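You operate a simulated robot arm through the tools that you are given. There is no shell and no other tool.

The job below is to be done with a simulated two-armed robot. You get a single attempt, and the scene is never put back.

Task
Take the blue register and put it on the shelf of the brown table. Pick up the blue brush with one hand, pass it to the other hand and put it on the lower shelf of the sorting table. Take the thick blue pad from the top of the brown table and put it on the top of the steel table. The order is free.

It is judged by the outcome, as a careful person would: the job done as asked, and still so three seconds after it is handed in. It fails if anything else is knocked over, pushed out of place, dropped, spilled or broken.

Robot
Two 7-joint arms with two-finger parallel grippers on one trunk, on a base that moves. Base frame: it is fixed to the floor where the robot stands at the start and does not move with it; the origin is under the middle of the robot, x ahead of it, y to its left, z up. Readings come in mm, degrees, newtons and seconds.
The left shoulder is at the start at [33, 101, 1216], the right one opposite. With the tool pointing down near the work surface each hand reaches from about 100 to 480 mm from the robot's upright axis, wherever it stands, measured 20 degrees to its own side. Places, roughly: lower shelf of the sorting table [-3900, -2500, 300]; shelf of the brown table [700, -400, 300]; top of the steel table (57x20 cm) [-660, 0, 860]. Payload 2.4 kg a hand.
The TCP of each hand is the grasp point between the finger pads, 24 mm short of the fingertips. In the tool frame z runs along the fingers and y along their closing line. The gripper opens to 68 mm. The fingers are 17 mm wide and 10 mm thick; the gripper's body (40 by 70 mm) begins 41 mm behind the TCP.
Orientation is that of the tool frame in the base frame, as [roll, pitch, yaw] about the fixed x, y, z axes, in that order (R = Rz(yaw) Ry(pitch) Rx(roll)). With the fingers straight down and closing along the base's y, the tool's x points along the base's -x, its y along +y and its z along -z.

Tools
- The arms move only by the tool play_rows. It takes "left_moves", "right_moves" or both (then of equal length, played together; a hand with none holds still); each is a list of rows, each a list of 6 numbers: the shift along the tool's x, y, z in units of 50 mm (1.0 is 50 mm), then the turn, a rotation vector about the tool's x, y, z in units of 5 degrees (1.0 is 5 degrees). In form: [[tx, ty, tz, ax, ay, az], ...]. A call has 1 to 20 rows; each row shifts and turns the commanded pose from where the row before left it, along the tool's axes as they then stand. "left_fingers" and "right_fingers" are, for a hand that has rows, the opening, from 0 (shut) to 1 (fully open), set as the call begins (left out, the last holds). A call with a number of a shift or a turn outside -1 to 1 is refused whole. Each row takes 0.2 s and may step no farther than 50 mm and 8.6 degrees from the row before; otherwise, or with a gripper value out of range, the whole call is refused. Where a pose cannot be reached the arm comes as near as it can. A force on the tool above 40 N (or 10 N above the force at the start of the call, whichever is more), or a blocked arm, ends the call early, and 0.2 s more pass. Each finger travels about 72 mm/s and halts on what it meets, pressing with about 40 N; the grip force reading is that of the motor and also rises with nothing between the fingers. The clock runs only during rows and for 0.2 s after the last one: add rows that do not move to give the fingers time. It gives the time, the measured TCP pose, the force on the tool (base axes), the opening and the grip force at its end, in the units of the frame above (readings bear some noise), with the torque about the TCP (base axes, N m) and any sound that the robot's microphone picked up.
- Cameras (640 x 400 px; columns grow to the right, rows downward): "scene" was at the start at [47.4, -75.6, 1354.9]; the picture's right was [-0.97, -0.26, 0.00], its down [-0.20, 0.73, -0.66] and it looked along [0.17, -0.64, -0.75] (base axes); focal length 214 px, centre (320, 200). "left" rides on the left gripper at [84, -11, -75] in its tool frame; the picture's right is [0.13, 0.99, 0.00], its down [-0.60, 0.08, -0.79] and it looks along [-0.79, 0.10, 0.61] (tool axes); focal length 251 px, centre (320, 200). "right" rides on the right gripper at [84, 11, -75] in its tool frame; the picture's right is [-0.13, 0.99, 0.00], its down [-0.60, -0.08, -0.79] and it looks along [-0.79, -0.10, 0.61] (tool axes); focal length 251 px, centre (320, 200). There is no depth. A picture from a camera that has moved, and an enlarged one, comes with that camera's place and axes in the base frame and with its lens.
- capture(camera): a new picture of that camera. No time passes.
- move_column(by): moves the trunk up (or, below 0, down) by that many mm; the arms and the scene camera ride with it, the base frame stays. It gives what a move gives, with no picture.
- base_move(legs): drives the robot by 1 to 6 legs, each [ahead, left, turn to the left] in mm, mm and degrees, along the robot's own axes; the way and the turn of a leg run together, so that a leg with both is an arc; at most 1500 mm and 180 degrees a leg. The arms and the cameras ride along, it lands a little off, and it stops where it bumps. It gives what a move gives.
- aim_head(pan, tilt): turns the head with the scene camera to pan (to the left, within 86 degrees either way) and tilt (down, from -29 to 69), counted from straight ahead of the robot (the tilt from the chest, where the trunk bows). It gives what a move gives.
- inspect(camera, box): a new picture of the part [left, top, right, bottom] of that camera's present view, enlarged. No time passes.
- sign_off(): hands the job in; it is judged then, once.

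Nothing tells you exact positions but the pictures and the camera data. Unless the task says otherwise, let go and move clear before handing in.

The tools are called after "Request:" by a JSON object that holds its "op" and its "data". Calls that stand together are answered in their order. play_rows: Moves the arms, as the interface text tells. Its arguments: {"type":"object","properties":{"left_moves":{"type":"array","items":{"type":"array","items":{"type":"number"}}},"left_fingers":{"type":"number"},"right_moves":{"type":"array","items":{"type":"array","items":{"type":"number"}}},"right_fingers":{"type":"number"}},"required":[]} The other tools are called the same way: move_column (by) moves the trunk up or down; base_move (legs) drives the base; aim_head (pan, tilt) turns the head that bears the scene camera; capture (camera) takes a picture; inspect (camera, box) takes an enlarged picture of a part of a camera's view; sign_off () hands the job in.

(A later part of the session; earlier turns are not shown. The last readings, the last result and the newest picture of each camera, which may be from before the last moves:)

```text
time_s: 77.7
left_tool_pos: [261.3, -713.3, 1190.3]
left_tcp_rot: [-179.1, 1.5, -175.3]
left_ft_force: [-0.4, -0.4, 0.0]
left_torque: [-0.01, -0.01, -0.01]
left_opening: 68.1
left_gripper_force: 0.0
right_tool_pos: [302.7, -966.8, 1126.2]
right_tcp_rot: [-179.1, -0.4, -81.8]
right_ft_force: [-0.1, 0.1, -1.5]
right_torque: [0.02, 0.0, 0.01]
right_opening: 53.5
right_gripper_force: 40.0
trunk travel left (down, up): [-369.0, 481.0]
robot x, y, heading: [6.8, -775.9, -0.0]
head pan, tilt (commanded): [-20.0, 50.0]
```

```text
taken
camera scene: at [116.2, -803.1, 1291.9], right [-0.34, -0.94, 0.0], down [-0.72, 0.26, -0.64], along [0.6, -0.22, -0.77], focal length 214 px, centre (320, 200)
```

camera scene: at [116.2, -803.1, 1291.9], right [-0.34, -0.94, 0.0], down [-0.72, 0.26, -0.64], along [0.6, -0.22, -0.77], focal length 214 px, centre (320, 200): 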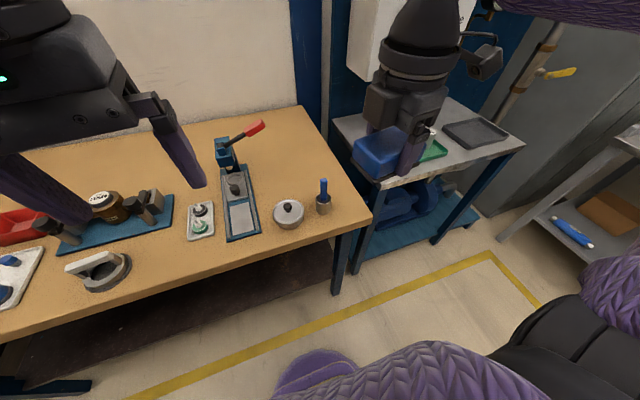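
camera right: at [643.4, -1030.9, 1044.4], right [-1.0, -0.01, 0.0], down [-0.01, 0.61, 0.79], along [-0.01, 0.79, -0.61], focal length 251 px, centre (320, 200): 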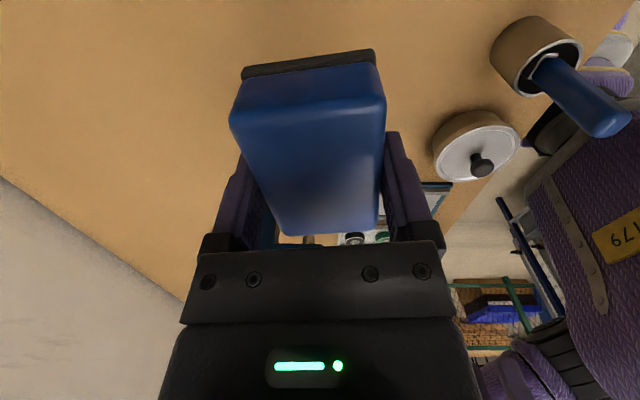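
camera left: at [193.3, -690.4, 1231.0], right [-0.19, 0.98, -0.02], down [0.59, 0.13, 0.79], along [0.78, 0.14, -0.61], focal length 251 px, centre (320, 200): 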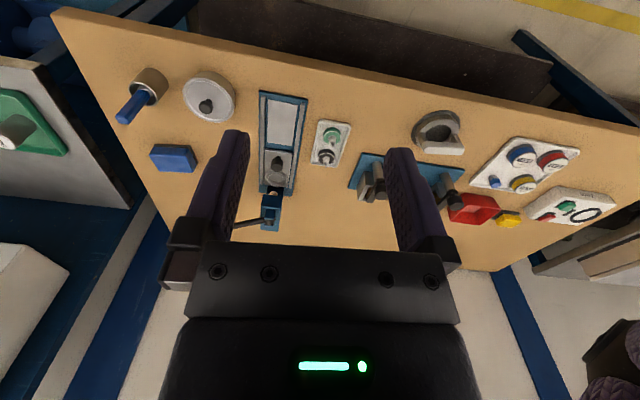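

I'll turn around and slide over in front of the steel table.

Request:
{"op": "base_move", "data": {"legs": [[0, 0, -90], [0, 0, -90], [60, -600, 0]]}}

Request:
{"op": "aim_head", "data": {"pan": 0, "tilt": 45}}

Request:
{"op": "capture", "data": {"camera": "scene"}}

Request:
{"op": "capture", "data": {"camera": "left"}}

```text
time_s: 88.7
left_tool_pos: [-311.1, -234.4, 1190.5]
left_tcp_rot: [-179.2, 1.5, 4.9]
left_ft_force: [0.7, 0.3, -0.2]
left_torque: [0.01, 0.02, -0.01]
left_opening: 68.1
left_gripper_force: 0.1
right_tool_pos: [-355.3, 17.6, 1125.9]
right_tcp_rot: [-179.1, -0.3, 98.4]
right_ft_force: [-0.2, 0.5, -0.4]
right_torque: [0.0, -0.01, -0.04]
right_opening: 53.2
right_gripper_force: 40.2
trunk travel left (down, up): [-369.0, 481.0]
robot x, y, heading: [-55.8, -173.1, -179.8]
head pan, tilt (commanded): [-20.0, 50.0]
```

```text
time_s: 89.6
left_tool_pos: [-311.3, -234.1, 1189.4]
left_tcp_rot: [-179.1, 1.5, 4.9]
left_ft_force: [-0.5, 0.6, -0.5]
left_torque: [0.0, -0.01, 0.01]
left_opening: 68.2
left_gripper_force: 0.1
right_tool_pos: [-355.7, 18.4, 1125.9]
right_tcp_rot: [-179.2, -0.2, 98.4]
right_ft_force: [-0.1, -0.4, 0.2]
right_torque: [0.02, 0.0, 0.0]
right_opening: 53.5
right_gripper_force: 39.6
trunk travel left (down, up): [-369.0, 481.0]
robot x, y, heading: [-61.1, -173.4, -179.8]
head pan, tilt (commanded): [0.0, 45.0]
```

```text
taken
camera scene: at [-177.2, -171.3, 1298.8], right [0.0, 1.0, 0.0], down [0.71, 0.0, -0.71], along [-0.71, 0.0, -0.71], focal length 214 px, centre (320, 200)
```

scene: 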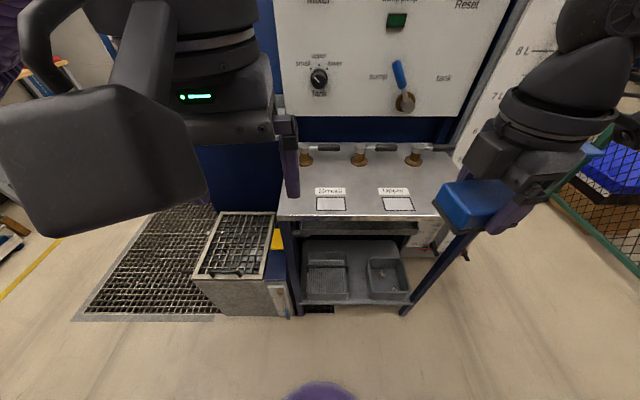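

```text
taken
camera left: at [-226.9, -217.1, 1263.0], right [0.21, -0.98, -0.02], down [-0.57, -0.14, 0.81], along [-0.79, -0.16, -0.59], focal length 251 px, centre (320, 200)
```

left: 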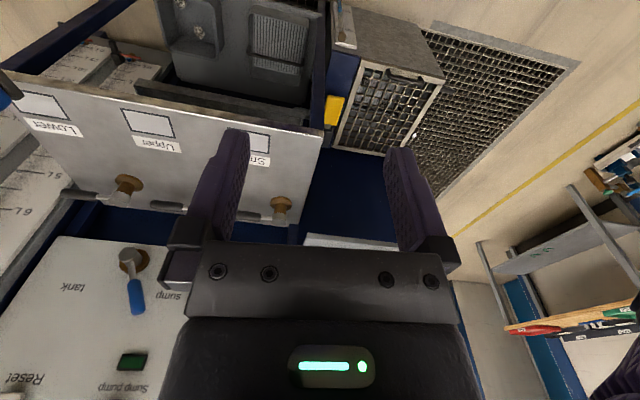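

I see the steel table with its three labelled fields (Small, Upper, Lower) and valves along the back. There is free surface between the fields; I'll drive closer and look at it before placing.

Request:
{"op": "base_move", "data": {"legs": [[170, 0, 0]]}}

Request:
{"op": "aim_head", "data": {"pan": -15, "tilt": 55}}

Request:
{"op": "capture", "data": {"camera": "scene"}}

Request:
{"op": "capture", "data": {"camera": "right"}}

```text
time_s: 91.0
left_tool_pos: [-482.9, -235.7, 1189.7]
left_tcp_rot: [-179.2, 1.4, 4.9]
left_ft_force: [-0.1, -0.6, -0.5]
left_torque: [-0.03, -0.03, 0.02]
left_opening: 68.0
left_gripper_force: 0.0
right_tool_pos: [-527.8, 16.1, 1125.3]
right_tcp_rot: [-179.2, -0.3, 98.5]
right_ft_force: [0.0, -0.2, -0.4]
right_torque: [-0.02, 0.01, -0.02]
right_opening: 53.3
right_gripper_force: 39.8
trunk travel left (down, up): [-369.0, 481.0]
robot x, y, heading: [-227.9, -175.3, -179.6]
head pan, tilt (commanded): [0.0, 45.0]
```

```text
time_s: 91.8
left_tool_pos: [-483.3, -235.2, 1189.7]
left_tcp_rot: [-179.1, 1.5, 5.1]
left_ft_force: [0.1, 0.9, -0.4]
left_torque: [0.03, 0.01, -0.01]
left_opening: 68.1
left_gripper_force: 0.1
right_tool_pos: [-526.2, 16.0, 1127.0]
right_tcp_rot: [-179.0, -0.3, 98.6]
right_ft_force: [0.5, -0.2, -1.1]
right_torque: [0.02, 0.0, -0.02]
right_opening: 53.4
right_gripper_force: 40.0
trunk travel left (down, up): [-369.0, 481.0]
robot x, y, heading: [-231.9, -178.0, -179.7]
head pan, tilt (commanded): [-15.0, 55.0]
```

```text
taken
camera scene: at [-336.5, -153.6, 1285.4], right [0.25, 0.97, 0.0], down [0.79, -0.21, -0.57], along [-0.56, 0.15, -0.82], focal length 214 px, centre (320, 200)
```

scene: 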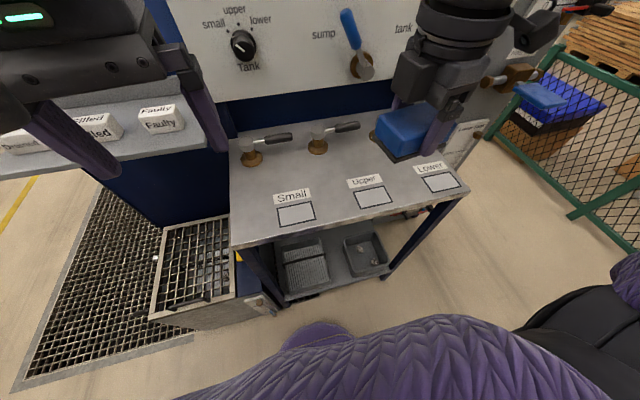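

```text
taken
camera right: at [-528.6, 101.5, 1201.4], right [1.0, 0.02, -0.02], down [0.02, -0.61, 0.79], along [0.0, -0.79, -0.61], focal length 251 px, centre (320, 200)
```

right: 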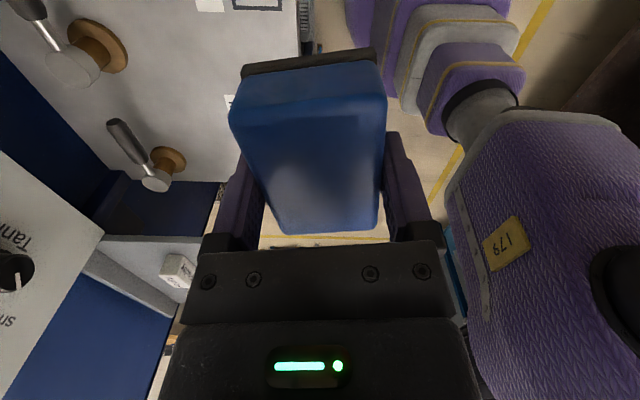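

The fields are at x≈-600, y≈-144, 48 and 236; the gap between "Small" and "Upper", a bit behind them (around [-655, -48]), is free. I'll come 70 mm closer, square the pad and bring it above that spot.

Request:
{"op": "base_move", "data": {"legs": [[70, 0, 0]]}}

Request:
{"op": "play_rows", "data": {"right_moves": [[0, 0, 0, 0, 0, 0.85], [0, 0, 0, 0, 0, 0.85], [0, 0, 0, 0, 0, 0]]}}

```text
time_s: 92.8
left_tool_pos: [-552.5, -236.1, 1190.0]
left_tcp_rot: [-179.0, 1.4, 5.0]
left_ft_force: [0.5, -0.1, -0.7]
left_torque: [-0.04, -0.02, -0.04]
left_opening: 68.1
left_gripper_force: 0.1
right_tool_pos: [-597.7, 16.8, 1124.9]
right_tcp_rot: [-179.1, -0.2, 98.4]
right_ft_force: [-1.1, 0.5, -1.1]
right_torque: [0.0, -0.01, 0.02]
right_opening: 53.4
right_gripper_force: 40.7
trunk travel left (down, up): [-369.0, 481.0]
robot x, y, heading: [-300.1, -174.4, -179.8]
head pan, tilt (commanded): [-15.0, 55.0]
```

```text
time_s: 93.6
left_tool_pos: [-551.8, -235.9, 1189.5]
left_tcp_rot: [-179.2, 1.5, 4.9]
left_ft_force: [-0.1, 0.5, -0.4]
left_torque: [-0.01, 0.01, 0.0]
left_opening: 68.3
left_gripper_force: 0.2
right_tool_pos: [-596.0, 15.6, 1125.7]
right_tcp_rot: [-179.0, 0.0, 89.9]
right_ft_force: [-0.3, -0.5, -1.5]
right_torque: [0.0, 0.02, -0.01]
right_opening: 53.4
right_gripper_force: 40.1
trunk travel left (down, up): [-369.0, 481.0]
robot x, y, heading: [-301.2, -174.0, -179.8]
head pan, tilt (commanded): [-15.0, 55.0]
```

Request:
{"op": "play_rows", "data": {"right_moves": [[-0.2544, -0.236, 0.6, -0.2, 0, 0], [-0.2544, -0.236, 0.6, 0, 0, 0], [-0.2544, -0.236, 0.6, 0, 0, 0], [-0.2544, -0.236, 0.6, 0, 0, 0], [-0.2544, -0.236, 0.6, 0, 0, 0], [0, 0, 0, 0, 0, 0]]}}

Request:
{"op": "capture", "data": {"camera": "scene"}}

Request:
{"op": "capture", "data": {"camera": "right"}}

```text
time_s: 95.0
left_tool_pos: [-552.2, -236.9, 1189.9]
left_tcp_rot: [-179.1, 1.6, 5.0]
left_ft_force: [0.3, 0.1, 0.1]
left_torque: [0.02, -0.02, -0.01]
left_opening: 68.0
left_gripper_force: 0.1
right_tool_pos: [-654.3, -48.8, 972.4]
right_tcp_rot: [179.8, 0.0, 89.8]
right_ft_force: [0.5, -0.6, -0.8]
right_torque: [0.03, 0.02, -0.03]
right_opening: 53.4
right_gripper_force: 40.4
trunk travel left (down, up): [-369.0, 481.0]
robot x, y, heading: [-302.2, -171.9, -179.7]
head pan, tilt (commanded): [-15.0, 55.0]
```

```text
taken
camera scene: at [-405.9, -154.0, 1285.4], right [0.25, 0.97, 0.0], down [0.79, -0.21, -0.57], along [-0.55, 0.15, -0.82], focal length 214 px, centre (320, 200)
```

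scene: 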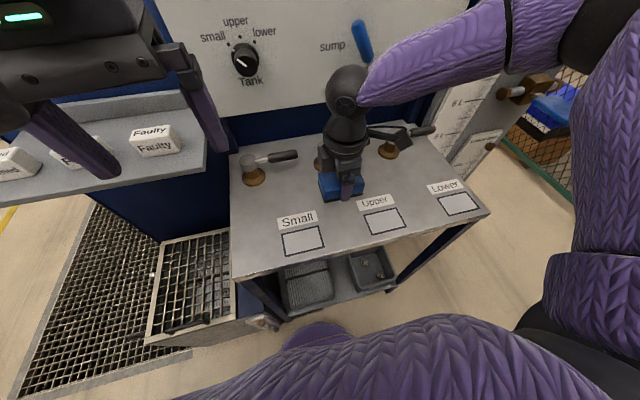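

```text
taken
camera right: at [-645.6, 36.2, 1048.4], right [0.99, -0.13, 0.0], down [-0.08, -0.61, 0.79], along [-0.1, -0.79, -0.61], focal length 251 px, centre (320, 200)
```

right: 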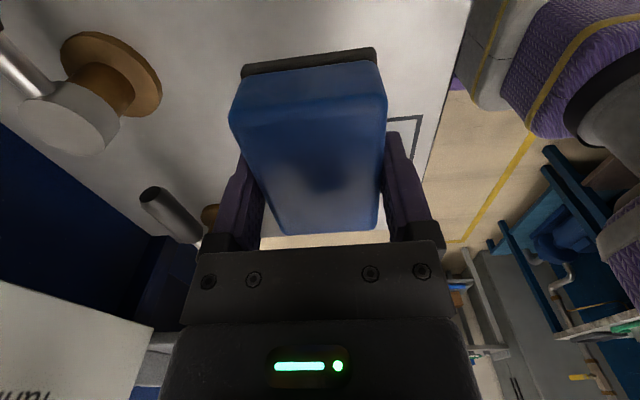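

The pad is above the free spot, clear of the valves. I lower it towards the surface.

Request:
{"op": "play_rows", "data": {"right_moves": [[0, 0, 0.5, 0, 0, 0], [0, 0, 0.5, 0, 0, 0], [0, 0, 0.3, 0, 0, 0], [0, 0, 0.2, 0, 0, 0], [0, 0, 0, 0, 0, 0]]}}

Request:
{"op": "inspect", "data": {"camera": "scene", "box": [260, 110, 440, 260]}}

Request:
{"op": "capture", "data": {"camera": "right"}}

```text
time_s: 96.2
left_tool_pos: [-551.6, -235.3, 1188.9]
left_tcp_rot: [-179.1, 1.6, 5.0]
left_ft_force: [-0.3, 1.1, 0.4]
left_torque: [-0.03, 0.0, 0.0]
left_opening: 68.1
left_gripper_force: 0.1
right_tool_pos: [-648.8, -39.7, 905.9]
right_tcp_rot: [179.9, -0.1, 90.0]
right_ft_force: [0.6, 0.4, -0.7]
right_torque: [0.01, 0.0, 0.01]
right_opening: 53.2
right_gripper_force: 40.1
right hand out of reach, approached as far as the arm can: row 3, 4
trunk travel left (down, up): [-369.0, 481.0]
robot x, y, heading: [-301.2, -173.2, -179.8]
head pan, tilt (commanded): [-15.0, 55.0]
```

```text
2.67 times, centred on (350, 185) of scene
camera zoom: at [-405.9, -154.0, 1285.4], right [0.25, 0.97, 0.0], down [0.79, -0.21, -0.57], along [-0.55, 0.15, -0.82], focal length 572 px, centre (240, 240)
```

zoom: 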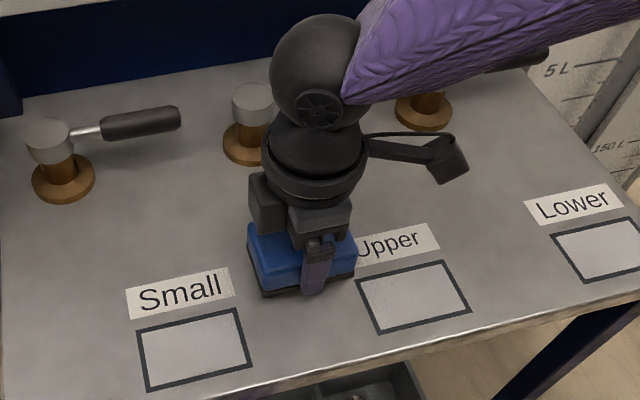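

```text
taken
camera right: at [-639.7, 45.0, 982.1], right [0.99, -0.13, 0.0], down [-0.08, -0.6, 0.79], along [-0.1, -0.79, -0.61], focal length 251 px, centre (320, 200)
```

right: 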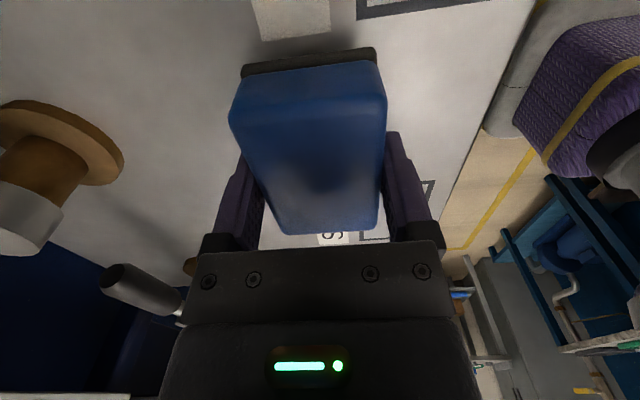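

The reach ran out just above the surface again. I'll lift slightly, recentre in the gap, and lower the trunk to finish the descent.

Request:
{"op": "play_rows", "data": {"right_moves": [[0, 0, -0.6, 0, 0, 0], [-0.2, -0.1, -0.4, 0, 0, 0], [0, 0, 0, 0, 0, 0]]}}

Request:
{"op": "move_column", "data": {"by": -60}}

Request:
{"op": "capture", "data": {"camera": "right"}}

Request:
{"op": "inspect", "data": {"camera": "scene", "box": [240, 90, 440, 260]}}

```text
time_s: 97.0
left_tool_pos: [-553.4, -236.4, 1188.7]
left_tcp_rot: [-179.1, 1.6, 5.0]
left_ft_force: [0.0, -0.2, -0.5]
left_torque: [0.04, 0.0, -0.04]
left_opening: 68.2
left_gripper_force: 0.1
right_tool_pos: [-653.1, -49.5, 956.6]
right_tcp_rot: [179.9, -0.1, 89.9]
right_ft_force: [1.5, 0.1, -1.5]
right_torque: [0.01, 0.01, 0.05]
right_opening: 53.3
right_gripper_force: 40.2
trunk travel left (down, up): [-369.0, 481.0]
robot x, y, heading: [-296.2, -175.5, -179.9]
head pan, tilt (commanded): [-15.0, 55.0]
```

```text
time_s: 98.0
left_tool_pos: [-551.4, -235.7, 1129.6]
left_tcp_rot: [-179.0, 1.4, 5.0]
left_ft_force: [0.2, 0.7, -0.7]
left_torque: [-0.01, 0.0, 0.01]
left_opening: 67.8
left_gripper_force: 0.0
right_tool_pos: [-654.3, -49.2, 896.8]
right_tcp_rot: [180.0, -0.1, 89.9]
right_ft_force: [-0.3, 0.9, -1.1]
right_torque: [0.02, 0.01, 0.04]
right_opening: 53.2
right_gripper_force: 40.2
trunk travel left (down, up): [-309.0, 541.0]
robot x, y, heading: [-298.3, -171.3, -179.7]
head pan, tilt (commanded): [-15.0, 55.0]
```

```text
taken
camera right: at [-645.7, 34.9, 973.3], right [0.99, -0.13, 0.0], down [-0.08, -0.61, 0.79], along [-0.1, -0.79, -0.61], focal length 251 px, centre (320, 200)
```

right: 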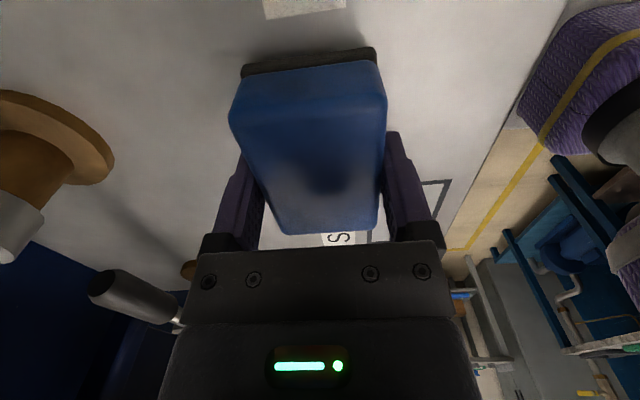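

```text
2.35 times, centred on (340, 175) of scene
camera zoom: at [-416.4, -154.0, 1224.8], right [0.25, 0.97, 0.0], down [0.79, -0.21, -0.57], along [-0.55, 0.15, -0.82], focal length 505 px, centre (273, 259)
```

zoom: 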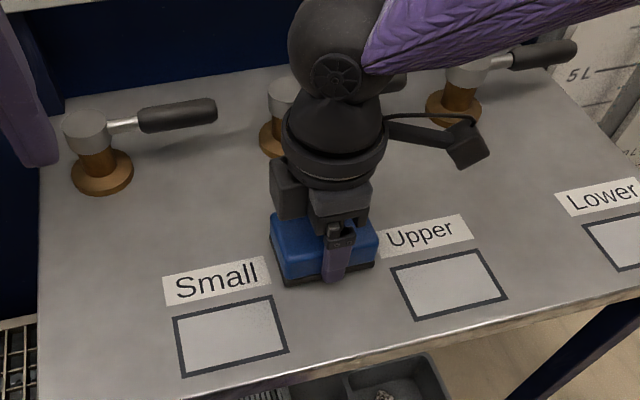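

It sits nicely between the two labels. I creep down until the pad touches.

Request:
{"op": "play_rows", "data": {"right_moves": [[0, 0, 0.1, 0, 0, 0], [0, 0, 0.06, 0, 0, 0], [0, 0, 0, 0, 0, 0]]}}

```text
time_s: 98.8
left_tool_pos: [-550.8, -237.2, 1131.5]
left_tcp_rot: [-179.2, 1.5, 4.9]
left_ft_force: [0.1, 0.8, 0.4]
left_torque: [-0.01, -0.02, 0.0]
left_opening: 68.0
left_gripper_force: 0.1
right_tool_pos: [-654.4, -49.0, 891.9]
right_tcp_rot: [-179.9, -0.1, 89.8]
right_ft_force: [-3.6, 3.5, 29.8]
right_torque: [-0.38, -0.46, 0.05]
right_opening: 53.5
right_gripper_force: 39.8
trunk travel left (down, up): [-309.0, 541.0]
robot x, y, heading: [-300.6, -173.3, -179.4]
head pan, tilt (commanded): [-15.0, 55.0]
```

Contact at z≈868 with about 30 N. I'll ease off slightly, then open the fingers.

Request:
{"op": "play_rows", "data": {"right_moves": [[0, 0, -0.05, 0, 0, 0], [0, 0, 0, 0, 0, 0]]}}

Request:
{"op": "play_rows", "data": {"right_moves": [[0, 0, 0, 0, 0, 0], [0, 0, 0, 0, 0, 0], [0, 0, 0, 0, 0, 0]], "right_fingers": 1}}

Request:
{"op": "capture", "data": {"camera": "right"}}

```text
time_s: 99.4
left_tool_pos: [-551.7, -235.8, 1129.0]
left_tcp_rot: [-179.2, 1.4, 5.1]
left_ft_force: [0.2, 0.2, -0.4]
left_torque: [-0.04, 0.01, -0.02]
left_opening: 67.9
left_gripper_force: 0.1
right_tool_pos: [-654.3, -50.3, 891.9]
right_tcp_rot: [179.8, -0.2, 90.0]
right_ft_force: [-0.4, -1.2, 3.4]
right_torque: [-0.18, 0.13, 0.03]
right_opening: 53.2
right_gripper_force: 40.4
trunk travel left (down, up): [-309.0, 541.0]
robot x, y, heading: [-299.2, -171.9, -179.7]
head pan, tilt (commanded): [-15.0, 55.0]
```

```text
time_s: 100.2
left_tool_pos: [-552.7, -235.9, 1130.0]
left_tcp_rot: [-179.1, 1.5, 5.1]
left_ft_force: [0.2, 1.3, 0.8]
left_torque: [-0.02, -0.01, -0.01]
left_opening: 67.7
left_gripper_force: 0.0
right_tool_pos: [-654.5, -48.5, 891.8]
right_tcp_rot: [179.9, -0.1, 89.8]
right_ft_force: [0.7, -0.4, -0.3]
right_torque: [0.03, 0.01, -0.05]
right_opening: 67.9
right_gripper_force: 0.1
trunk travel left (down, up): [-309.0, 541.0]
robot x, y, heading: [-301.0, -171.1, -179.8]
head pan, tilt (commanded): [-15.0, 55.0]
```

```text
taken
camera right: at [-645.8, 34.7, 968.2], right [0.99, -0.13, 0.0], down [-0.08, -0.61, 0.79], along [-0.1, -0.79, -0.61], focal length 251 px, centre (320, 200)
```

right: 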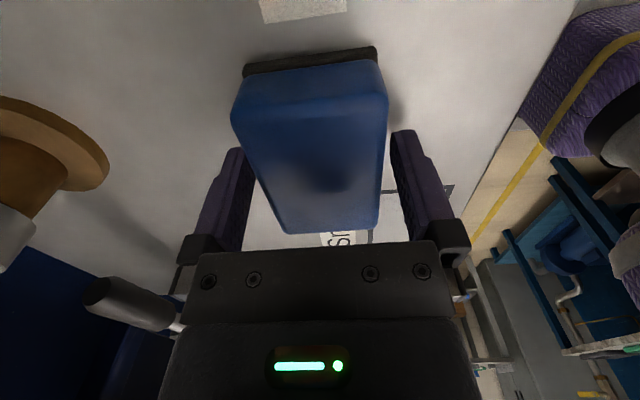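

Released with clearance both sides. I lift the hand straight up.

Request:
{"op": "play_rows", "data": {"right_moves": [[0, 0, -0.3, 0, 0, 0], [0, 0, -0.5, 0, 0, 0], [0, 0, -0.8, 0, 0, 0], [0, 0, -0.8, 0, 0, 0], [0, 0, -0.8, 0, 0, 0]]}}

Request:
{"op": "move_column", "data": {"by": 120}}

Request:
{"op": "capture", "data": {"camera": "scene"}}

Request:
{"op": "capture", "data": {"camera": "right"}}

```text
time_s: 101.4
left_tool_pos: [-552.3, -236.1, 1130.1]
left_tcp_rot: [-179.1, 1.4, 5.0]
left_ft_force: [-0.1, -0.3, 0.0]
left_torque: [-0.01, 0.03, -0.03]
left_opening: 68.1
left_gripper_force: 0.1
right_tool_pos: [-653.2, -48.9, 1051.4]
right_tcp_rot: [179.8, -0.1, 90.1]
right_ft_force: [-0.7, -0.6, -0.1]
right_torque: [0.0, -0.01, -0.01]
right_opening: 67.9
right_gripper_force: 0.1
trunk travel left (down, up): [-309.0, 541.0]
robot x, y, heading: [-299.5, -174.0, -179.7]
head pan, tilt (commanded): [-15.0, 55.0]
```

```text
time_s: 102.9
left_tool_pos: [-552.4, -236.6, 1249.3]
left_tcp_rot: [-179.1, 1.5, 5.0]
left_ft_force: [-0.3, 0.1, -0.4]
left_torque: [-0.04, 0.0, 0.0]
left_opening: 68.0
left_gripper_force: 0.0
right_tool_pos: [-654.6, -50.8, 1171.3]
right_tcp_rot: [179.9, -0.1, 90.0]
right_ft_force: [-0.1, 0.2, -0.6]
right_torque: [-0.03, 0.01, -0.01]
right_opening: 67.9
right_gripper_force: 0.0
trunk travel left (down, up): [-429.0, 421.0]
robot x, y, heading: [-300.1, -169.8, -179.9]
head pan, tilt (commanded): [-15.0, 55.0]
```

```text
taken
camera scene: at [-397.6, -153.9, 1345.7], right [0.25, 0.97, 0.0], down [0.79, -0.21, -0.57], along [-0.55, 0.15, -0.82], focal length 214 px, centre (320, 200)
```

scene: 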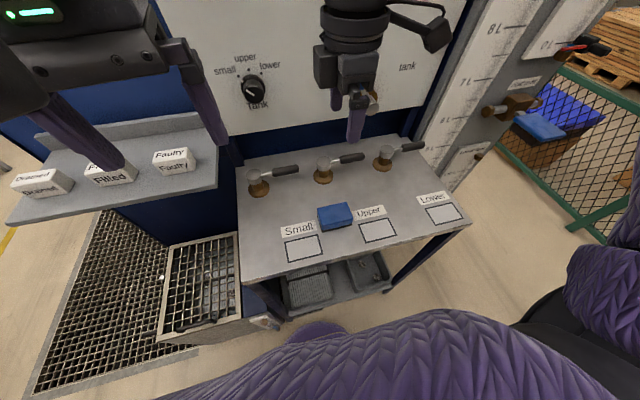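

```text
taken
camera right: at [-646.2, 34.5, 1247.4], right [0.99, -0.13, 0.0], down [-0.08, -0.61, 0.79], along [-0.1, -0.79, -0.61], focal length 251 px, centre (320, 200)
```

right: 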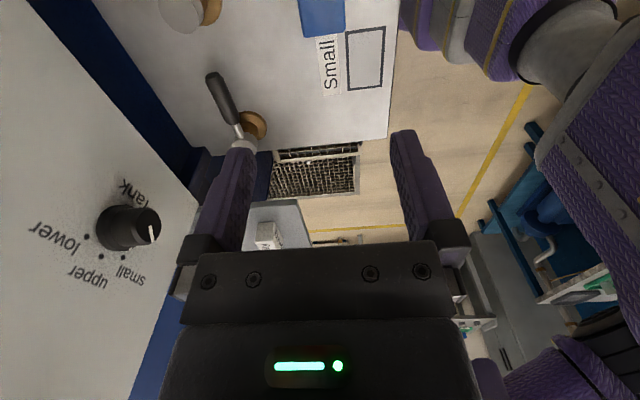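

The pad now rests squarely on the steel table between "Small" and "Upper". Next is the brush: I back off, turn to the brown table and restore the right hand's orientation.

Request:
{"op": "base_move", "data": {"legs": [[-250, 0, 0], [0, 0, 90], [0, 0, 90]]}}

Request:
{"op": "play_rows", "data": {"right_moves": [[0, 0, 0, 0, 0, 1], [0, 0, 0, 0, 0, 1], [0, 0, 0, 0, 0, 1], [0, 0, 0, 0, 0, 1], [0, 0, 0, 0, 0, 1], [0, 0, 0, 0, 0, 1], [0, 0, 0, 0, 0, 1], [0, 0, 0, 0, 0, 1], [0, 0, 0, 0, 0, 1], [0, 0, 0, 0, 0, 1], [0, 0, 0, 0, 0, 1], [0, 0, 0, 0, 0, 1], [0, 0, 0, 0, 0, 1], [0, 0, 0, 0, 0, 1], [0, 0, 0, 0, 0, 1], [0, 0, 0, 0, 0, 1], [0, 0, 0, 0, 0, 1], [0, 0, 0, 0, 0, 1]]}}

Request:
{"op": "base_move", "data": {"legs": [[0, -610, 0]]}}

Request:
{"op": "aim_head", "data": {"pan": -15, "tilt": 45}}

Request:
{"op": "capture", "data": {"camera": "scene"}}

```text
time_s: 112.4
left_tool_pos: [209.7, -104.8, 1249.1]
left_tcp_rot: [-179.1, 1.5, -174.7]
left_ft_force: [-0.3, 0.3, -0.4]
left_torque: [-0.01, 0.02, 0.01]
left_opening: 67.9
left_gripper_force: 0.1
right_tool_pos: [314.0, -291.6, 1172.3]
right_tcp_rot: [180.0, -0.1, -89.6]
right_ft_force: [-0.4, -0.2, -0.8]
right_torque: [0.0, 0.01, 0.0]
right_opening: 68.3
right_gripper_force: 0.0
trunk travel left (down, up): [-429.0, 421.0]
robot x, y, heading: [-44.6, -169.3, 0.7]
head pan, tilt (commanded): [-15.0, 55.0]
```

```text
time_s: 116.2
left_tool_pos: [208.4, -105.0, 1249.5]
left_tcp_rot: [-179.0, 1.5, -174.5]
left_ft_force: [-0.1, -0.3, 0.4]
left_torque: [0.01, 0.03, 0.03]
left_opening: 67.7
left_gripper_force: 0.0
right_tool_pos: [313.3, -290.6, 1171.3]
right_tcp_rot: [-179.9, -0.1, -179.8]
right_ft_force: [-0.2, 0.4, -0.6]
right_torque: [-0.03, -0.03, -0.02]
right_opening: 67.8
right_gripper_force: 0.1
trunk travel left (down, up): [-429.0, 421.0]
robot x, y, heading: [-44.0, -171.1, 0.7]
head pan, tilt (commanded): [-15.0, 55.0]
```

```text
time_s: 119.6
left_tool_pos: [216.9, -704.3, 1250.2]
left_tcp_rot: [-179.2, 1.5, -174.5]
left_ft_force: [0.4, 0.1, 0.7]
left_torque: [0.04, -0.05, -0.02]
left_opening: 68.0
left_gripper_force: 0.1
right_tool_pos: [321.2, -889.8, 1172.4]
right_tcp_rot: [-179.9, -0.2, -179.4]
right_ft_force: [-0.9, 0.8, 0.2]
right_torque: [-0.01, 0.0, 0.02]
right_opening: 68.0
right_gripper_force: 0.1
trunk travel left (down, up): [-429.0, 421.0]
robot x, y, heading: [-37.9, -769.2, 0.9]
head pan, tilt (commanded): [-15.0, 55.0]
```

```text
time_s: 120.3
left_tool_pos: [217.8, -703.8, 1249.9]
left_tcp_rot: [-179.2, 1.5, -174.5]
left_ft_force: [-0.3, 1.0, -1.0]
left_torque: [0.03, -0.03, 0.04]
left_opening: 68.1
left_gripper_force: 0.1
right_tool_pos: [321.2, -889.2, 1172.1]
right_tcp_rot: [-179.8, -0.1, -179.5]
right_ft_force: [0.9, 0.0, 0.0]
right_torque: [-0.01, 0.02, 0.01]
right_opening: 67.9
right_gripper_force: 0.1
trunk travel left (down, up): [-429.0, 421.0]
robot x, y, heading: [-37.8, -766.1, 0.8]
head pan, tilt (commanded): [-15.0, 45.0]
```

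```text
taken
camera scene: at [70.8, -789.7, 1359.2], right [-0.24, -0.97, 0.0], down [-0.69, 0.17, -0.71], along [0.69, -0.17, -0.71], focal length 214 px, centre (320, 200)
```

scene: 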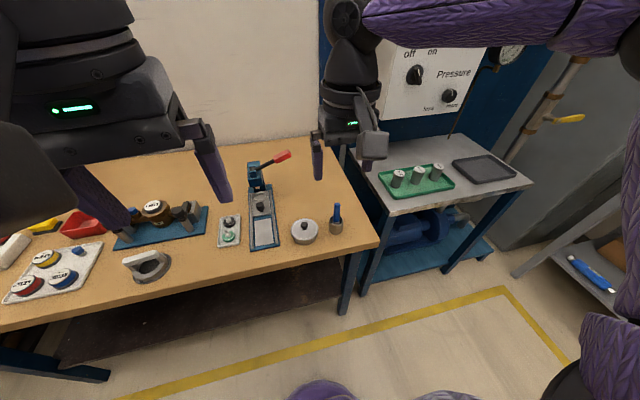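

I'll move up to the brown table with the brush a bit right of centre, lower the trunk a little, and look at the brush up close with the wrist camera.

Request:
{"op": "base_move", "data": {"legs": [[165, -10, -0.8]]}}

Request:
{"op": "move_column", "data": {"by": -80}}

Request:
{"op": "capture", "data": {"camera": "right"}}

Request:
{"op": "capture", "data": {"camera": "scene"}}

```text
time_s: 121.8
left_tool_pos: [381.2, -717.3, 1249.0]
left_tcp_rot: [-179.2, 1.5, -175.5]
left_ft_force: [-0.9, -0.4, -0.1]
left_torque: [0.01, 0.01, 0.0]
left_opening: 67.9
left_gripper_force: 0.0
right_tool_pos: [482.2, -906.6, 1171.8]
right_tcp_rot: [-179.8, -0.1, 179.4]
right_ft_force: [0.0, 0.8, 0.6]
right_torque: [-0.01, 0.03, -0.01]
right_opening: 67.9
right_gripper_force: 0.1
trunk travel left (down, up): [-429.0, 421.0]
robot x, y, heading: [126.6, -779.6, -0.4]
head pan, tilt (commanded): [-15.0, 45.0]
```

```text
time_s: 122.9
left_tool_pos: [380.5, -717.8, 1169.7]
left_tcp_rot: [-179.1, 1.6, -175.5]
left_ft_force: [-0.5, 0.3, 0.2]
left_torque: [-0.01, 0.01, 0.04]
left_opening: 68.4
left_gripper_force: 0.0
right_tool_pos: [481.5, -905.6, 1092.2]
right_tcp_rot: [-179.8, 0.0, 179.4]
right_ft_force: [0.6, 0.1, -0.1]
right_torque: [0.0, -0.02, 0.04]
right_opening: 67.9
right_gripper_force: 0.1
trunk travel left (down, up): [-349.0, 501.0]
robot x, y, heading: [126.7, -782.3, -0.3]
head pan, tilt (commanded): [-15.0, 45.0]
```

```text
taken
camera right: at [395.6, -892.6, 1168.0], right [0.14, 0.99, 0.0], down [0.6, -0.08, 0.79], along [0.78, -0.11, -0.61], focal length 251 px, centre (320, 200)
```

right: 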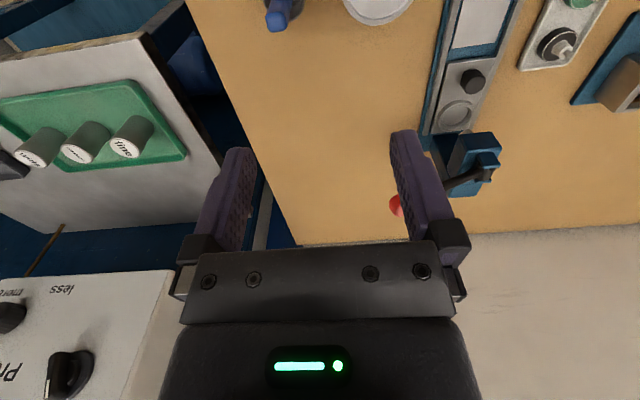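

```text
taken
camera scene: at [244.5, -801.0, 1278.7], right [-0.26, -0.96, 0.0], down [-0.68, 0.19, -0.71], along [0.68, -0.19, -0.71], focal length 214 px, centre (320, 200)
```

scene: 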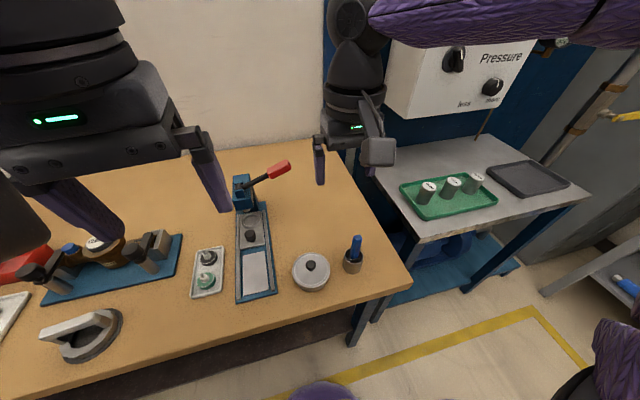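

Request:
{"op": "inspect", "data": {"camera": "scene", "box": [320, 225, 390, 285]}}

Request:
{"op": "inspect", "data": {"camera": "left", "box": [0, 0, 320, 200]}}

```text
6.67 times, centred on (355, 255) of scene
camera zoom: at [244.5, -801.0, 1278.7], right [-0.26, -0.96, 0.0], down [-0.68, 0.19, -0.71], along [0.68, -0.19, -0.71], focal length 1430 px, centre (87, -167)
```

zoom: 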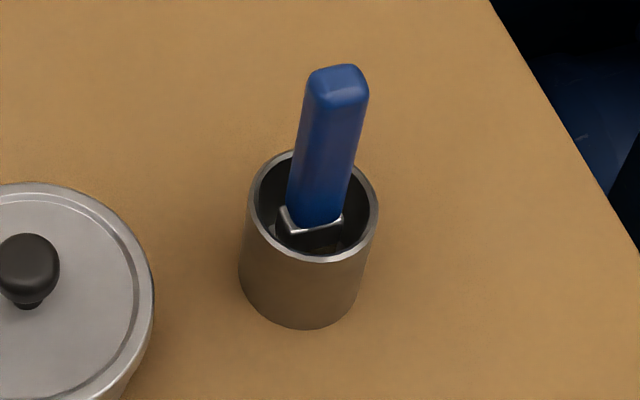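

```text
2.00 times, centred on (160, 100) of left
camera zoom: at [295.0, -733.6, 1243.0], right [-0.21, 0.98, -0.02], down [0.57, 0.14, 0.81], along [0.79, 0.16, -0.59], focal length 503 px, centre (640, 400)
```

zoom: 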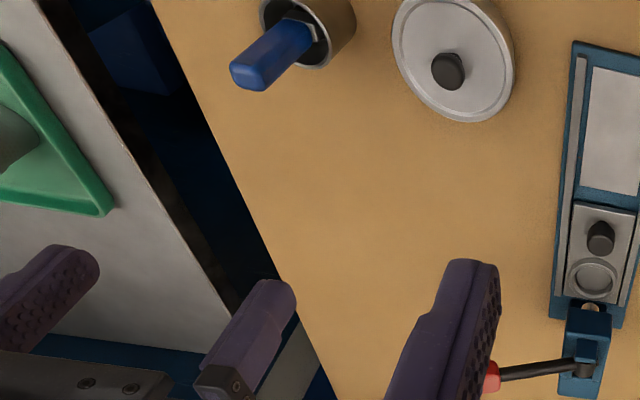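

The brush handle is about 18 mm wide, standing nearly vertical at about [470, -942], top at z≈919. I position the right hand directly above it.

Request:
{"op": "play_rows", "data": {"right_moves": [[0.12, -0.36, 0.5, 0, 0, 0], [0.11, -0.36, 0.5, 0, 0, 0], [0, 0, 0.8, 0, 0, 0], [0, 0, 0.8, 0, 0, 0], [0, 0, 0, 0, 0, 0]]}}

Request:
{"op": "capture", "data": {"camera": "right"}}

Request:
{"op": "inspect", "data": {"camera": "scene", "box": [290, 150, 430, 300]}}

```text
time_s: 124.1
left_tool_pos: [379.9, -717.2, 1169.8]
left_tcp_rot: [-179.1, 1.5, -175.4]
left_ft_force: [-1.0, -0.4, -0.4]
left_torque: [0.01, 0.0, 0.0]
left_opening: 68.0
left_gripper_force: 0.0
right_tool_pos: [468.8, -942.0, 959.3]
right_tcp_rot: [-179.9, -0.2, 179.4]
right_ft_force: [-0.8, -0.2, 0.6]
right_torque: [-0.01, -0.01, 0.0]
right_opening: 68.2
right_gripper_force: 0.1
trunk travel left (down, up): [-349.0, 501.0]
robot x, y, heading: [125.8, -783.5, -0.4]
head pan, tilt (commanded): [-15.0, 45.0]
```

```text
taken
camera right: at [383.1, -929.1, 1034.8], right [0.14, 0.99, 0.0], down [0.6, -0.08, 0.79], along [0.78, -0.11, -0.61], focal length 251 px, centre (320, 200)
```

right: 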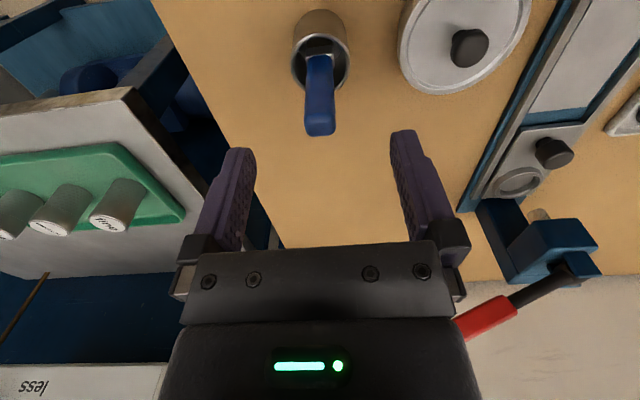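

```text
2.67 times, centred on (360, 225) of scene
camera zoom: at [244.7, -801.0, 1278.6], right [-0.26, -0.96, 0.0], down [-0.68, 0.19, -0.71], along [0.68, -0.19, -0.71], focal length 572 px, centre (213, 133)
```

zoom: 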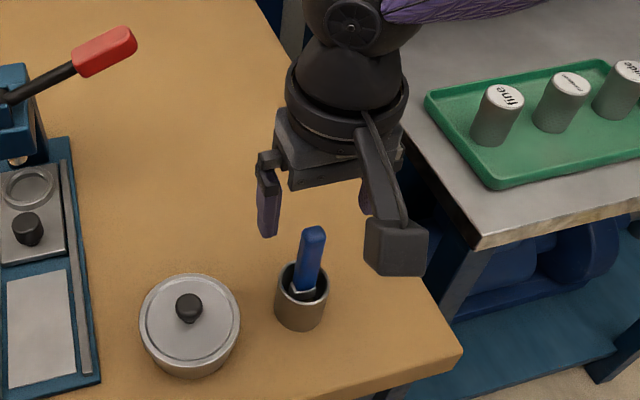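

The handle is exactly between the fingers. I descend onto it and close.

Request:
{"op": "play_rows", "data": {"right_moves": [[0, 0, 0.5, 0, 0, 0], [0, 0, 0.5, 0, 0, 0], [0, 0, 0.28, 0, 0, 0], [0, 0, 0, 0, 0, 0]]}}

Request:
{"op": "capture", "data": {"camera": "right"}}

Request:
{"op": "inspect", "data": {"camera": "scene", "box": [290, 150, 430, 300]}}

```text
time_s: 125.1
left_tool_pos: [380.1, -718.8, 1170.6]
left_tcp_rot: [-179.1, 1.4, -175.6]
left_ft_force: [0.3, -0.3, 0.5]
left_torque: [0.01, -0.02, 0.0]
left_opening: 68.1
left_gripper_force: 0.1
right_tool_pos: [468.3, -941.0, 898.6]
right_tcp_rot: [-180.0, -0.2, 179.4]
right_ft_force: [-0.5, 0.3, -0.4]
right_torque: [0.01, -0.01, 0.01]
right_opening: 68.2
right_gripper_force: 0.0
trunk travel left (down, up): [-349.0, 501.0]
robot x, y, heading: [129.7, -777.6, -0.3]
head pan, tilt (commanded): [-15.0, 45.0]
```

```text
taken
camera right: at [383.2, -927.8, 974.1], right [0.14, 0.99, 0.0], down [0.6, -0.08, 0.79], along [0.78, -0.11, -0.61], focal length 251 px, centre (320, 200)
```

right: 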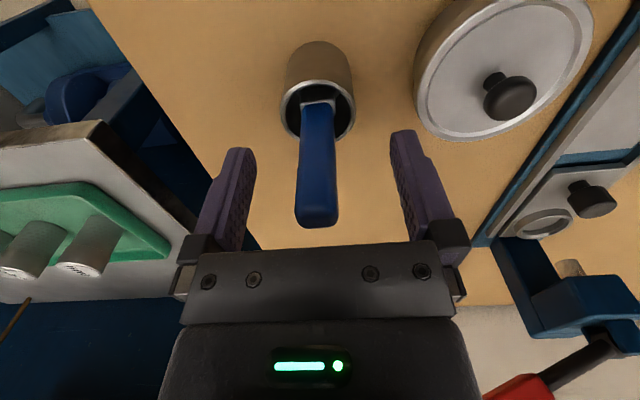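

```text
2.67 times, centred on (360, 225) of scene
camera zoom: at [244.7, -801.0, 1278.6], right [-0.26, -0.96, 0.0], down [-0.68, 0.19, -0.71], along [0.68, -0.19, -0.71], focal length 572 px, centre (213, 133)
```

zoom: 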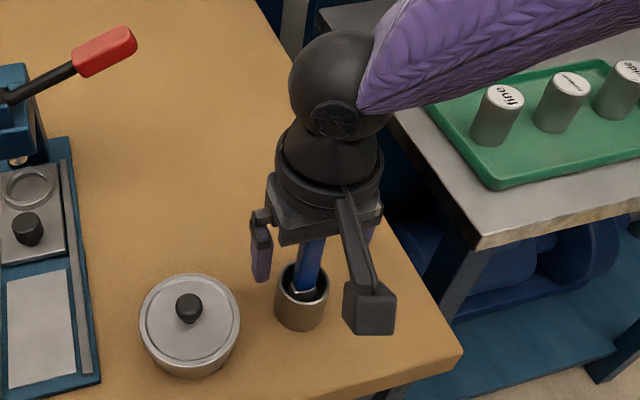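

Request:
{"op": "play_rows", "data": {"right_moves": [[0, 0, 0, 0, 0, 0], [0, 0, 0, 0, 0, 0], [0, 0, 0, 0, 0, 0], [0, 0, 0, 0, 0, 0], [0, 0, 0, 0, 0, 0]], "right_fingers": 0}}

Request:
{"op": "capture", "data": {"camera": "right"}}

```text
time_s: 126.3
left_tool_pos: [380.1, -717.6, 1170.2]
left_tcp_rot: [-179.1, 1.4, -175.5]
left_ft_force: [-0.3, 0.6, 0.9]
left_torque: [-0.01, 0.0, -0.01]
left_opening: 67.9
left_gripper_force: 0.0
right_tool_pos: [467.9, -940.4, 897.5]
right_tcp_rot: [-179.9, -0.1, 179.4]
right_ft_force: [-0.1, 0.8, -0.1]
right_torque: [0.05, 0.0, 0.0]
right_opening: 17.2
right_gripper_force: 35.7
trunk travel left (down, up): [-349.0, 501.0]
robot x, y, heading: [123.9, -780.3, -0.1]
head pan, tilt (commanded): [-15.0, 45.0]
```

```text
taken
camera right: at [383.2, -927.8, 974.3], right [0.14, 0.99, 0.0], down [0.6, -0.08, 0.79], along [0.78, -0.11, -0.61], focal length 251 px, centre (320, 200)
```

right: 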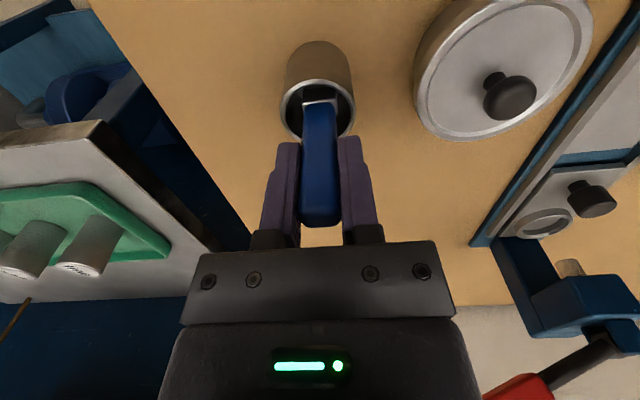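

The brush is gripped (17 mm). I lift it straight up out of the cup.

Request:
{"op": "play_rows", "data": {"right_moves": [[0, 0, -0.2, 0, 0, 0], [0, 0, -0.4, 0, 0, 0], [0, 0, -0.6, 0, 0, 0], [0, 0, -0.8, 0, 0, 0], [0, 0, -0.8, 0, 0, 0], [0, 0, -0.8, 0, 0, 0], [0, 0, 0, 0, 0, 0]]}}

Request:
{"op": "capture", "data": {"camera": "right"}}

Request:
{"op": "inspect", "data": {"camera": "scene", "box": [280, 60, 440, 300]}}

```text
time_s: 127.9
left_tool_pos: [380.8, -718.4, 1170.2]
left_tcp_rot: [-179.1, 1.5, -175.5]
left_ft_force: [0.3, -0.4, 0.3]
left_torque: [0.02, -0.02, 0.0]
left_opening: 67.8
left_gripper_force: 0.1
right_tool_pos: [471.1, -940.8, 1079.7]
right_tcp_rot: [-179.9, -0.1, 179.4]
right_ft_force: [-0.3, 0.1, 0.4]
right_torque: [-0.02, 0.01, 0.02]
right_opening: 17.2
right_gripper_force: 35.9
trunk travel left (down, up): [-349.0, 501.0]
robot x, y, heading: [125.5, -781.8, -0.4]
head pan, tilt (commanded): [-15.0, 45.0]
```

```text
taken
camera right: at [384.5, -929.2, 1155.1], right [0.14, 0.99, 0.0], down [0.6, -0.08, 0.79], along [0.78, -0.11, -0.61], focal length 251 px, centre (320, 200)
```

right: 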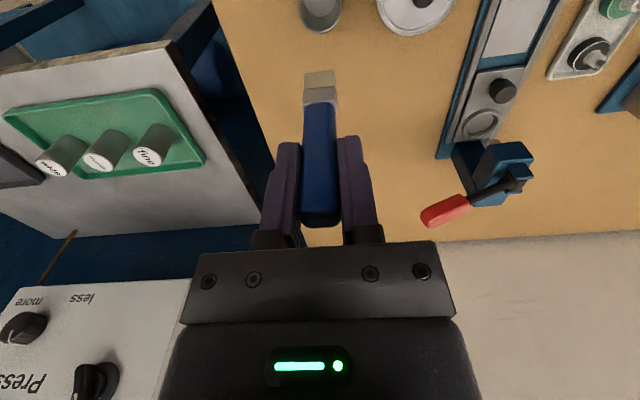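

```text
1.67 times, centred on (360, 180) of scene
camera zoom: at [244.7, -801.0, 1278.6], right [-0.26, -0.96, 0.0], down [-0.68, 0.19, -0.71], along [0.68, -0.19, -0.71], focal length 358 px, centre (253, 233)
```

zoom: 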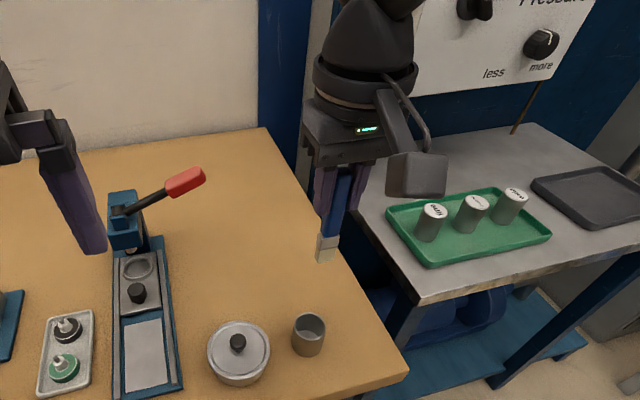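

The brush is out of the cup. For the hand-over I'll bring the right hand nearer the middle, tilt it to point left so the brush lies horizontally, and turn the left hand to close across it from above.

Request:
{"op": "play_rows", "data": {"right_moves": [[0.1, 0.7, 0, 0, 0, 0], [0.1, 0.7, 0, 0, 0, 0], [0.1, 0.7, 0, 0, 0, 0], [0, 0, 0, -1, 0, 0], [0, 0, 0, -1, 0, 0], [0, 0, 0, -1, 0, 0], [0, 0, 0, -1, 0, 0], [0, 0, 0, -1, 0, 0], [0, 0, 0, -1, 0, 0]]}}

Request:
{"op": "capture", "data": {"camera": "scene"}}

```text
time_s: 129.9
left_tool_pos: [379.9, -717.8, 1170.1]
left_tcp_rot: [-179.1, 1.6, -175.6]
left_ft_force: [0.2, 0.3, 0.0]
left_torque: [0.01, 0.03, -0.01]
left_opening: 68.1
left_gripper_force: 0.1
right_tool_pos: [456.8, -849.6, 1078.3]
right_tcp_rot: [150.0, 0.1, 179.4]
right_ft_force: [0.3, -0.1, -0.5]
right_torque: [-0.03, 0.02, 0.03]
right_opening: 17.2
right_gripper_force: 36.0
right hand out of reach, approached as far as the arm can: row 3
trunk travel left (down, up): [-349.0, 501.0]
robot x, y, heading: [127.0, -776.0, -0.2]
head pan, tilt (commanded): [-15.0, 45.0]
```

```text
taken
camera scene: at [244.7, -801.1, 1278.6], right [-0.26, -0.96, 0.0], down [-0.68, 0.19, -0.71], along [0.68, -0.19, -0.71], focal length 214 px, centre (320, 200)
```

scene: 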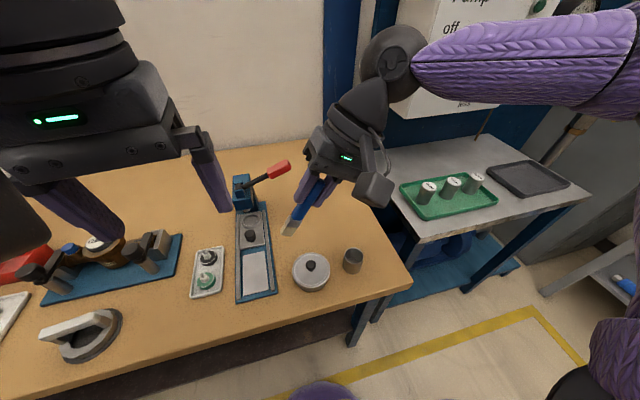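

Request:
{"op": "play_rows", "data": {"right_moves": [[0, 0, 0, -1, 0, 0], [0, 0, 0, -1, 0, 0], [0, 0, 0, -1, 0, 0], [0, 0, 0, -1, 0, 0], [0, 0, 0, -1, 0, 0], [0, 0, 0, -1, 0, 0], [0, 0, 0, -1, 0, 0], [0, 0, 0, -1, 0, 0], [0, 0, 0, -1, 0, 0], [0, 0, 0, -1, 0, 0], [0, 0, 0, -1, 0, 0], [0, 0, 0, -1, 0, 0]]}}

Request:
{"op": "capture", "data": {"camera": "scene"}}

```text
time_s: 132.5
left_tool_pos: [380.5, -718.3, 1170.2]
left_tcp_rot: [-179.1, 1.4, -175.6]
left_ft_force: [-0.4, 0.2, -0.9]
left_torque: [-0.01, 0.01, 0.03]
left_opening: 67.8
left_gripper_force: 0.2
right_tool_pos: [445.1, -850.4, 1088.9]
right_tcp_rot: [108.2, 0.0, 179.3]
right_ft_force: [-0.5, -0.2, -0.6]
right_torque: [-0.01, 0.02, 0.02]
right_opening: 17.3
right_gripper_force: 35.5
right hand out of reach, approached as far as the arm can: row 9, 10, 11, 12
trunk travel left (down, up): [-349.0, 501.0]
robot x, y, heading: [127.1, -777.8, -0.1]
head pan, tilt (commanded): [-15.0, 45.0]
```

```text
taken
camera scene: at [244.7, -801.0, 1278.6], right [-0.26, -0.96, 0.0], down [-0.68, 0.19, -0.71], along [0.68, -0.19, -0.71], focal length 214 px, centre (320, 200)
```

scene: 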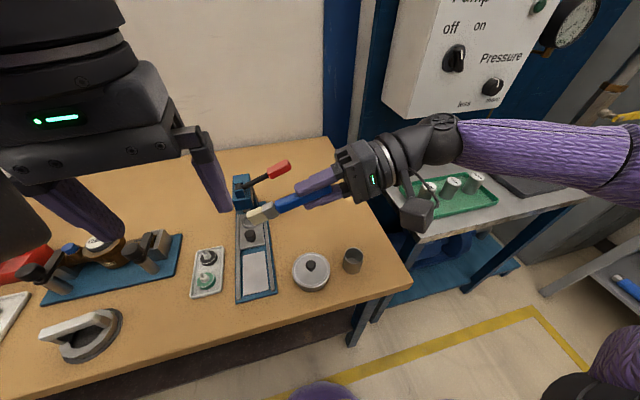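

The right hand now points left, about 18° below horizontal (its wrist limit), holding the brush clear. Now I turn the left hand so its fingers close across the brush, with its camera bracket to the left.

Request:
{"op": "play_rows", "data": {"left_moves": [[0, 0, 0, 0, 0, 1], [0, 0, 0, 0, 0, 1], [0, 0, 0, 0, 0, 1], [0, 0, 0, 0, 0, 1], [0, 0, 0, 0, 0, 1], [0, 0, 0, 0, 0, 1], [0, 0, 0, 0, 0, 1], [0, 0, 0, 0, 0, 1], [0, 0, 0, 0, 0, 1], [0, 0, 0, 0, 0, 1], [0, 0, 0, 0, 0, 1], [0, 0, 0, 0, 0, 1], [0, 0, 0, 0, 0, 1], [0, 0, 0, 0, 0, 1], [0, 0, 0, 0, 0, 1], [0, 0, 0, 0, 0, 1], [0, 0, 0, 0, 0, 1], [0, 0, 0, 0, 0, 1], [0, 0, 0, 0, 0, 0.9]]}}

Request:
{"op": "capture", "data": {"camera": "scene"}}

Request:
{"op": "capture", "data": {"camera": "left"}}

```text
time_s: 136.5
left_tool_pos: [381.0, -718.0, 1170.3]
left_tcp_rot: [178.5, 0.8, 90.1]
left_ft_force: [-29.5, -19.5, -13.8]
left_torque: [0.17, -2.56, 3.35]
left_opening: 68.3
left_gripper_force: 0.0
right_tool_pos: [445.5, -850.4, 1088.5]
right_tcp_rot: [108.3, -0.1, 179.3]
right_ft_force: [-0.8, 0.1, -0.3]
right_torque: [-0.02, -0.01, 0.01]
right_opening: 17.5
right_gripper_force: 35.2
trunk travel left (down, up): [-349.0, 501.0]
robot x, y, heading: [127.4, -778.9, -0.5]
head pan, tilt (commanded): [-15.0, 45.0]
```

```text
taken
camera scene: at [244.7, -801.0, 1278.6], right [-0.26, -0.96, 0.0], down [-0.68, 0.19, -0.71], along [0.68, -0.19, -0.71], focal length 214 px, centre (320, 200)
```

scene: 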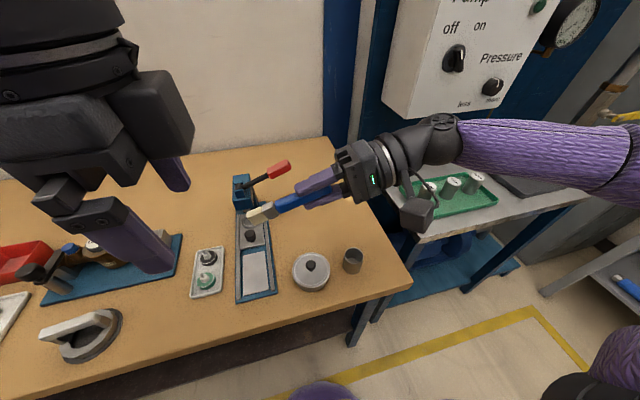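

```text
taken
camera left: at [366.6, -632.2, 1243.2], right [0.99, 0.13, 0.02], down [0.06, -0.59, 0.8], along [0.12, -0.8, -0.59], focal length 251 px, centre (320, 200)
```

left: 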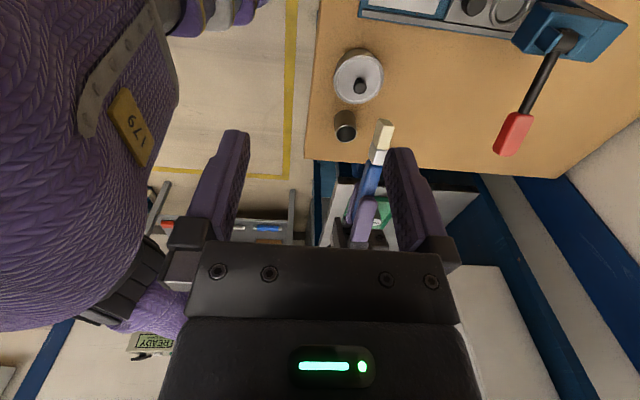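

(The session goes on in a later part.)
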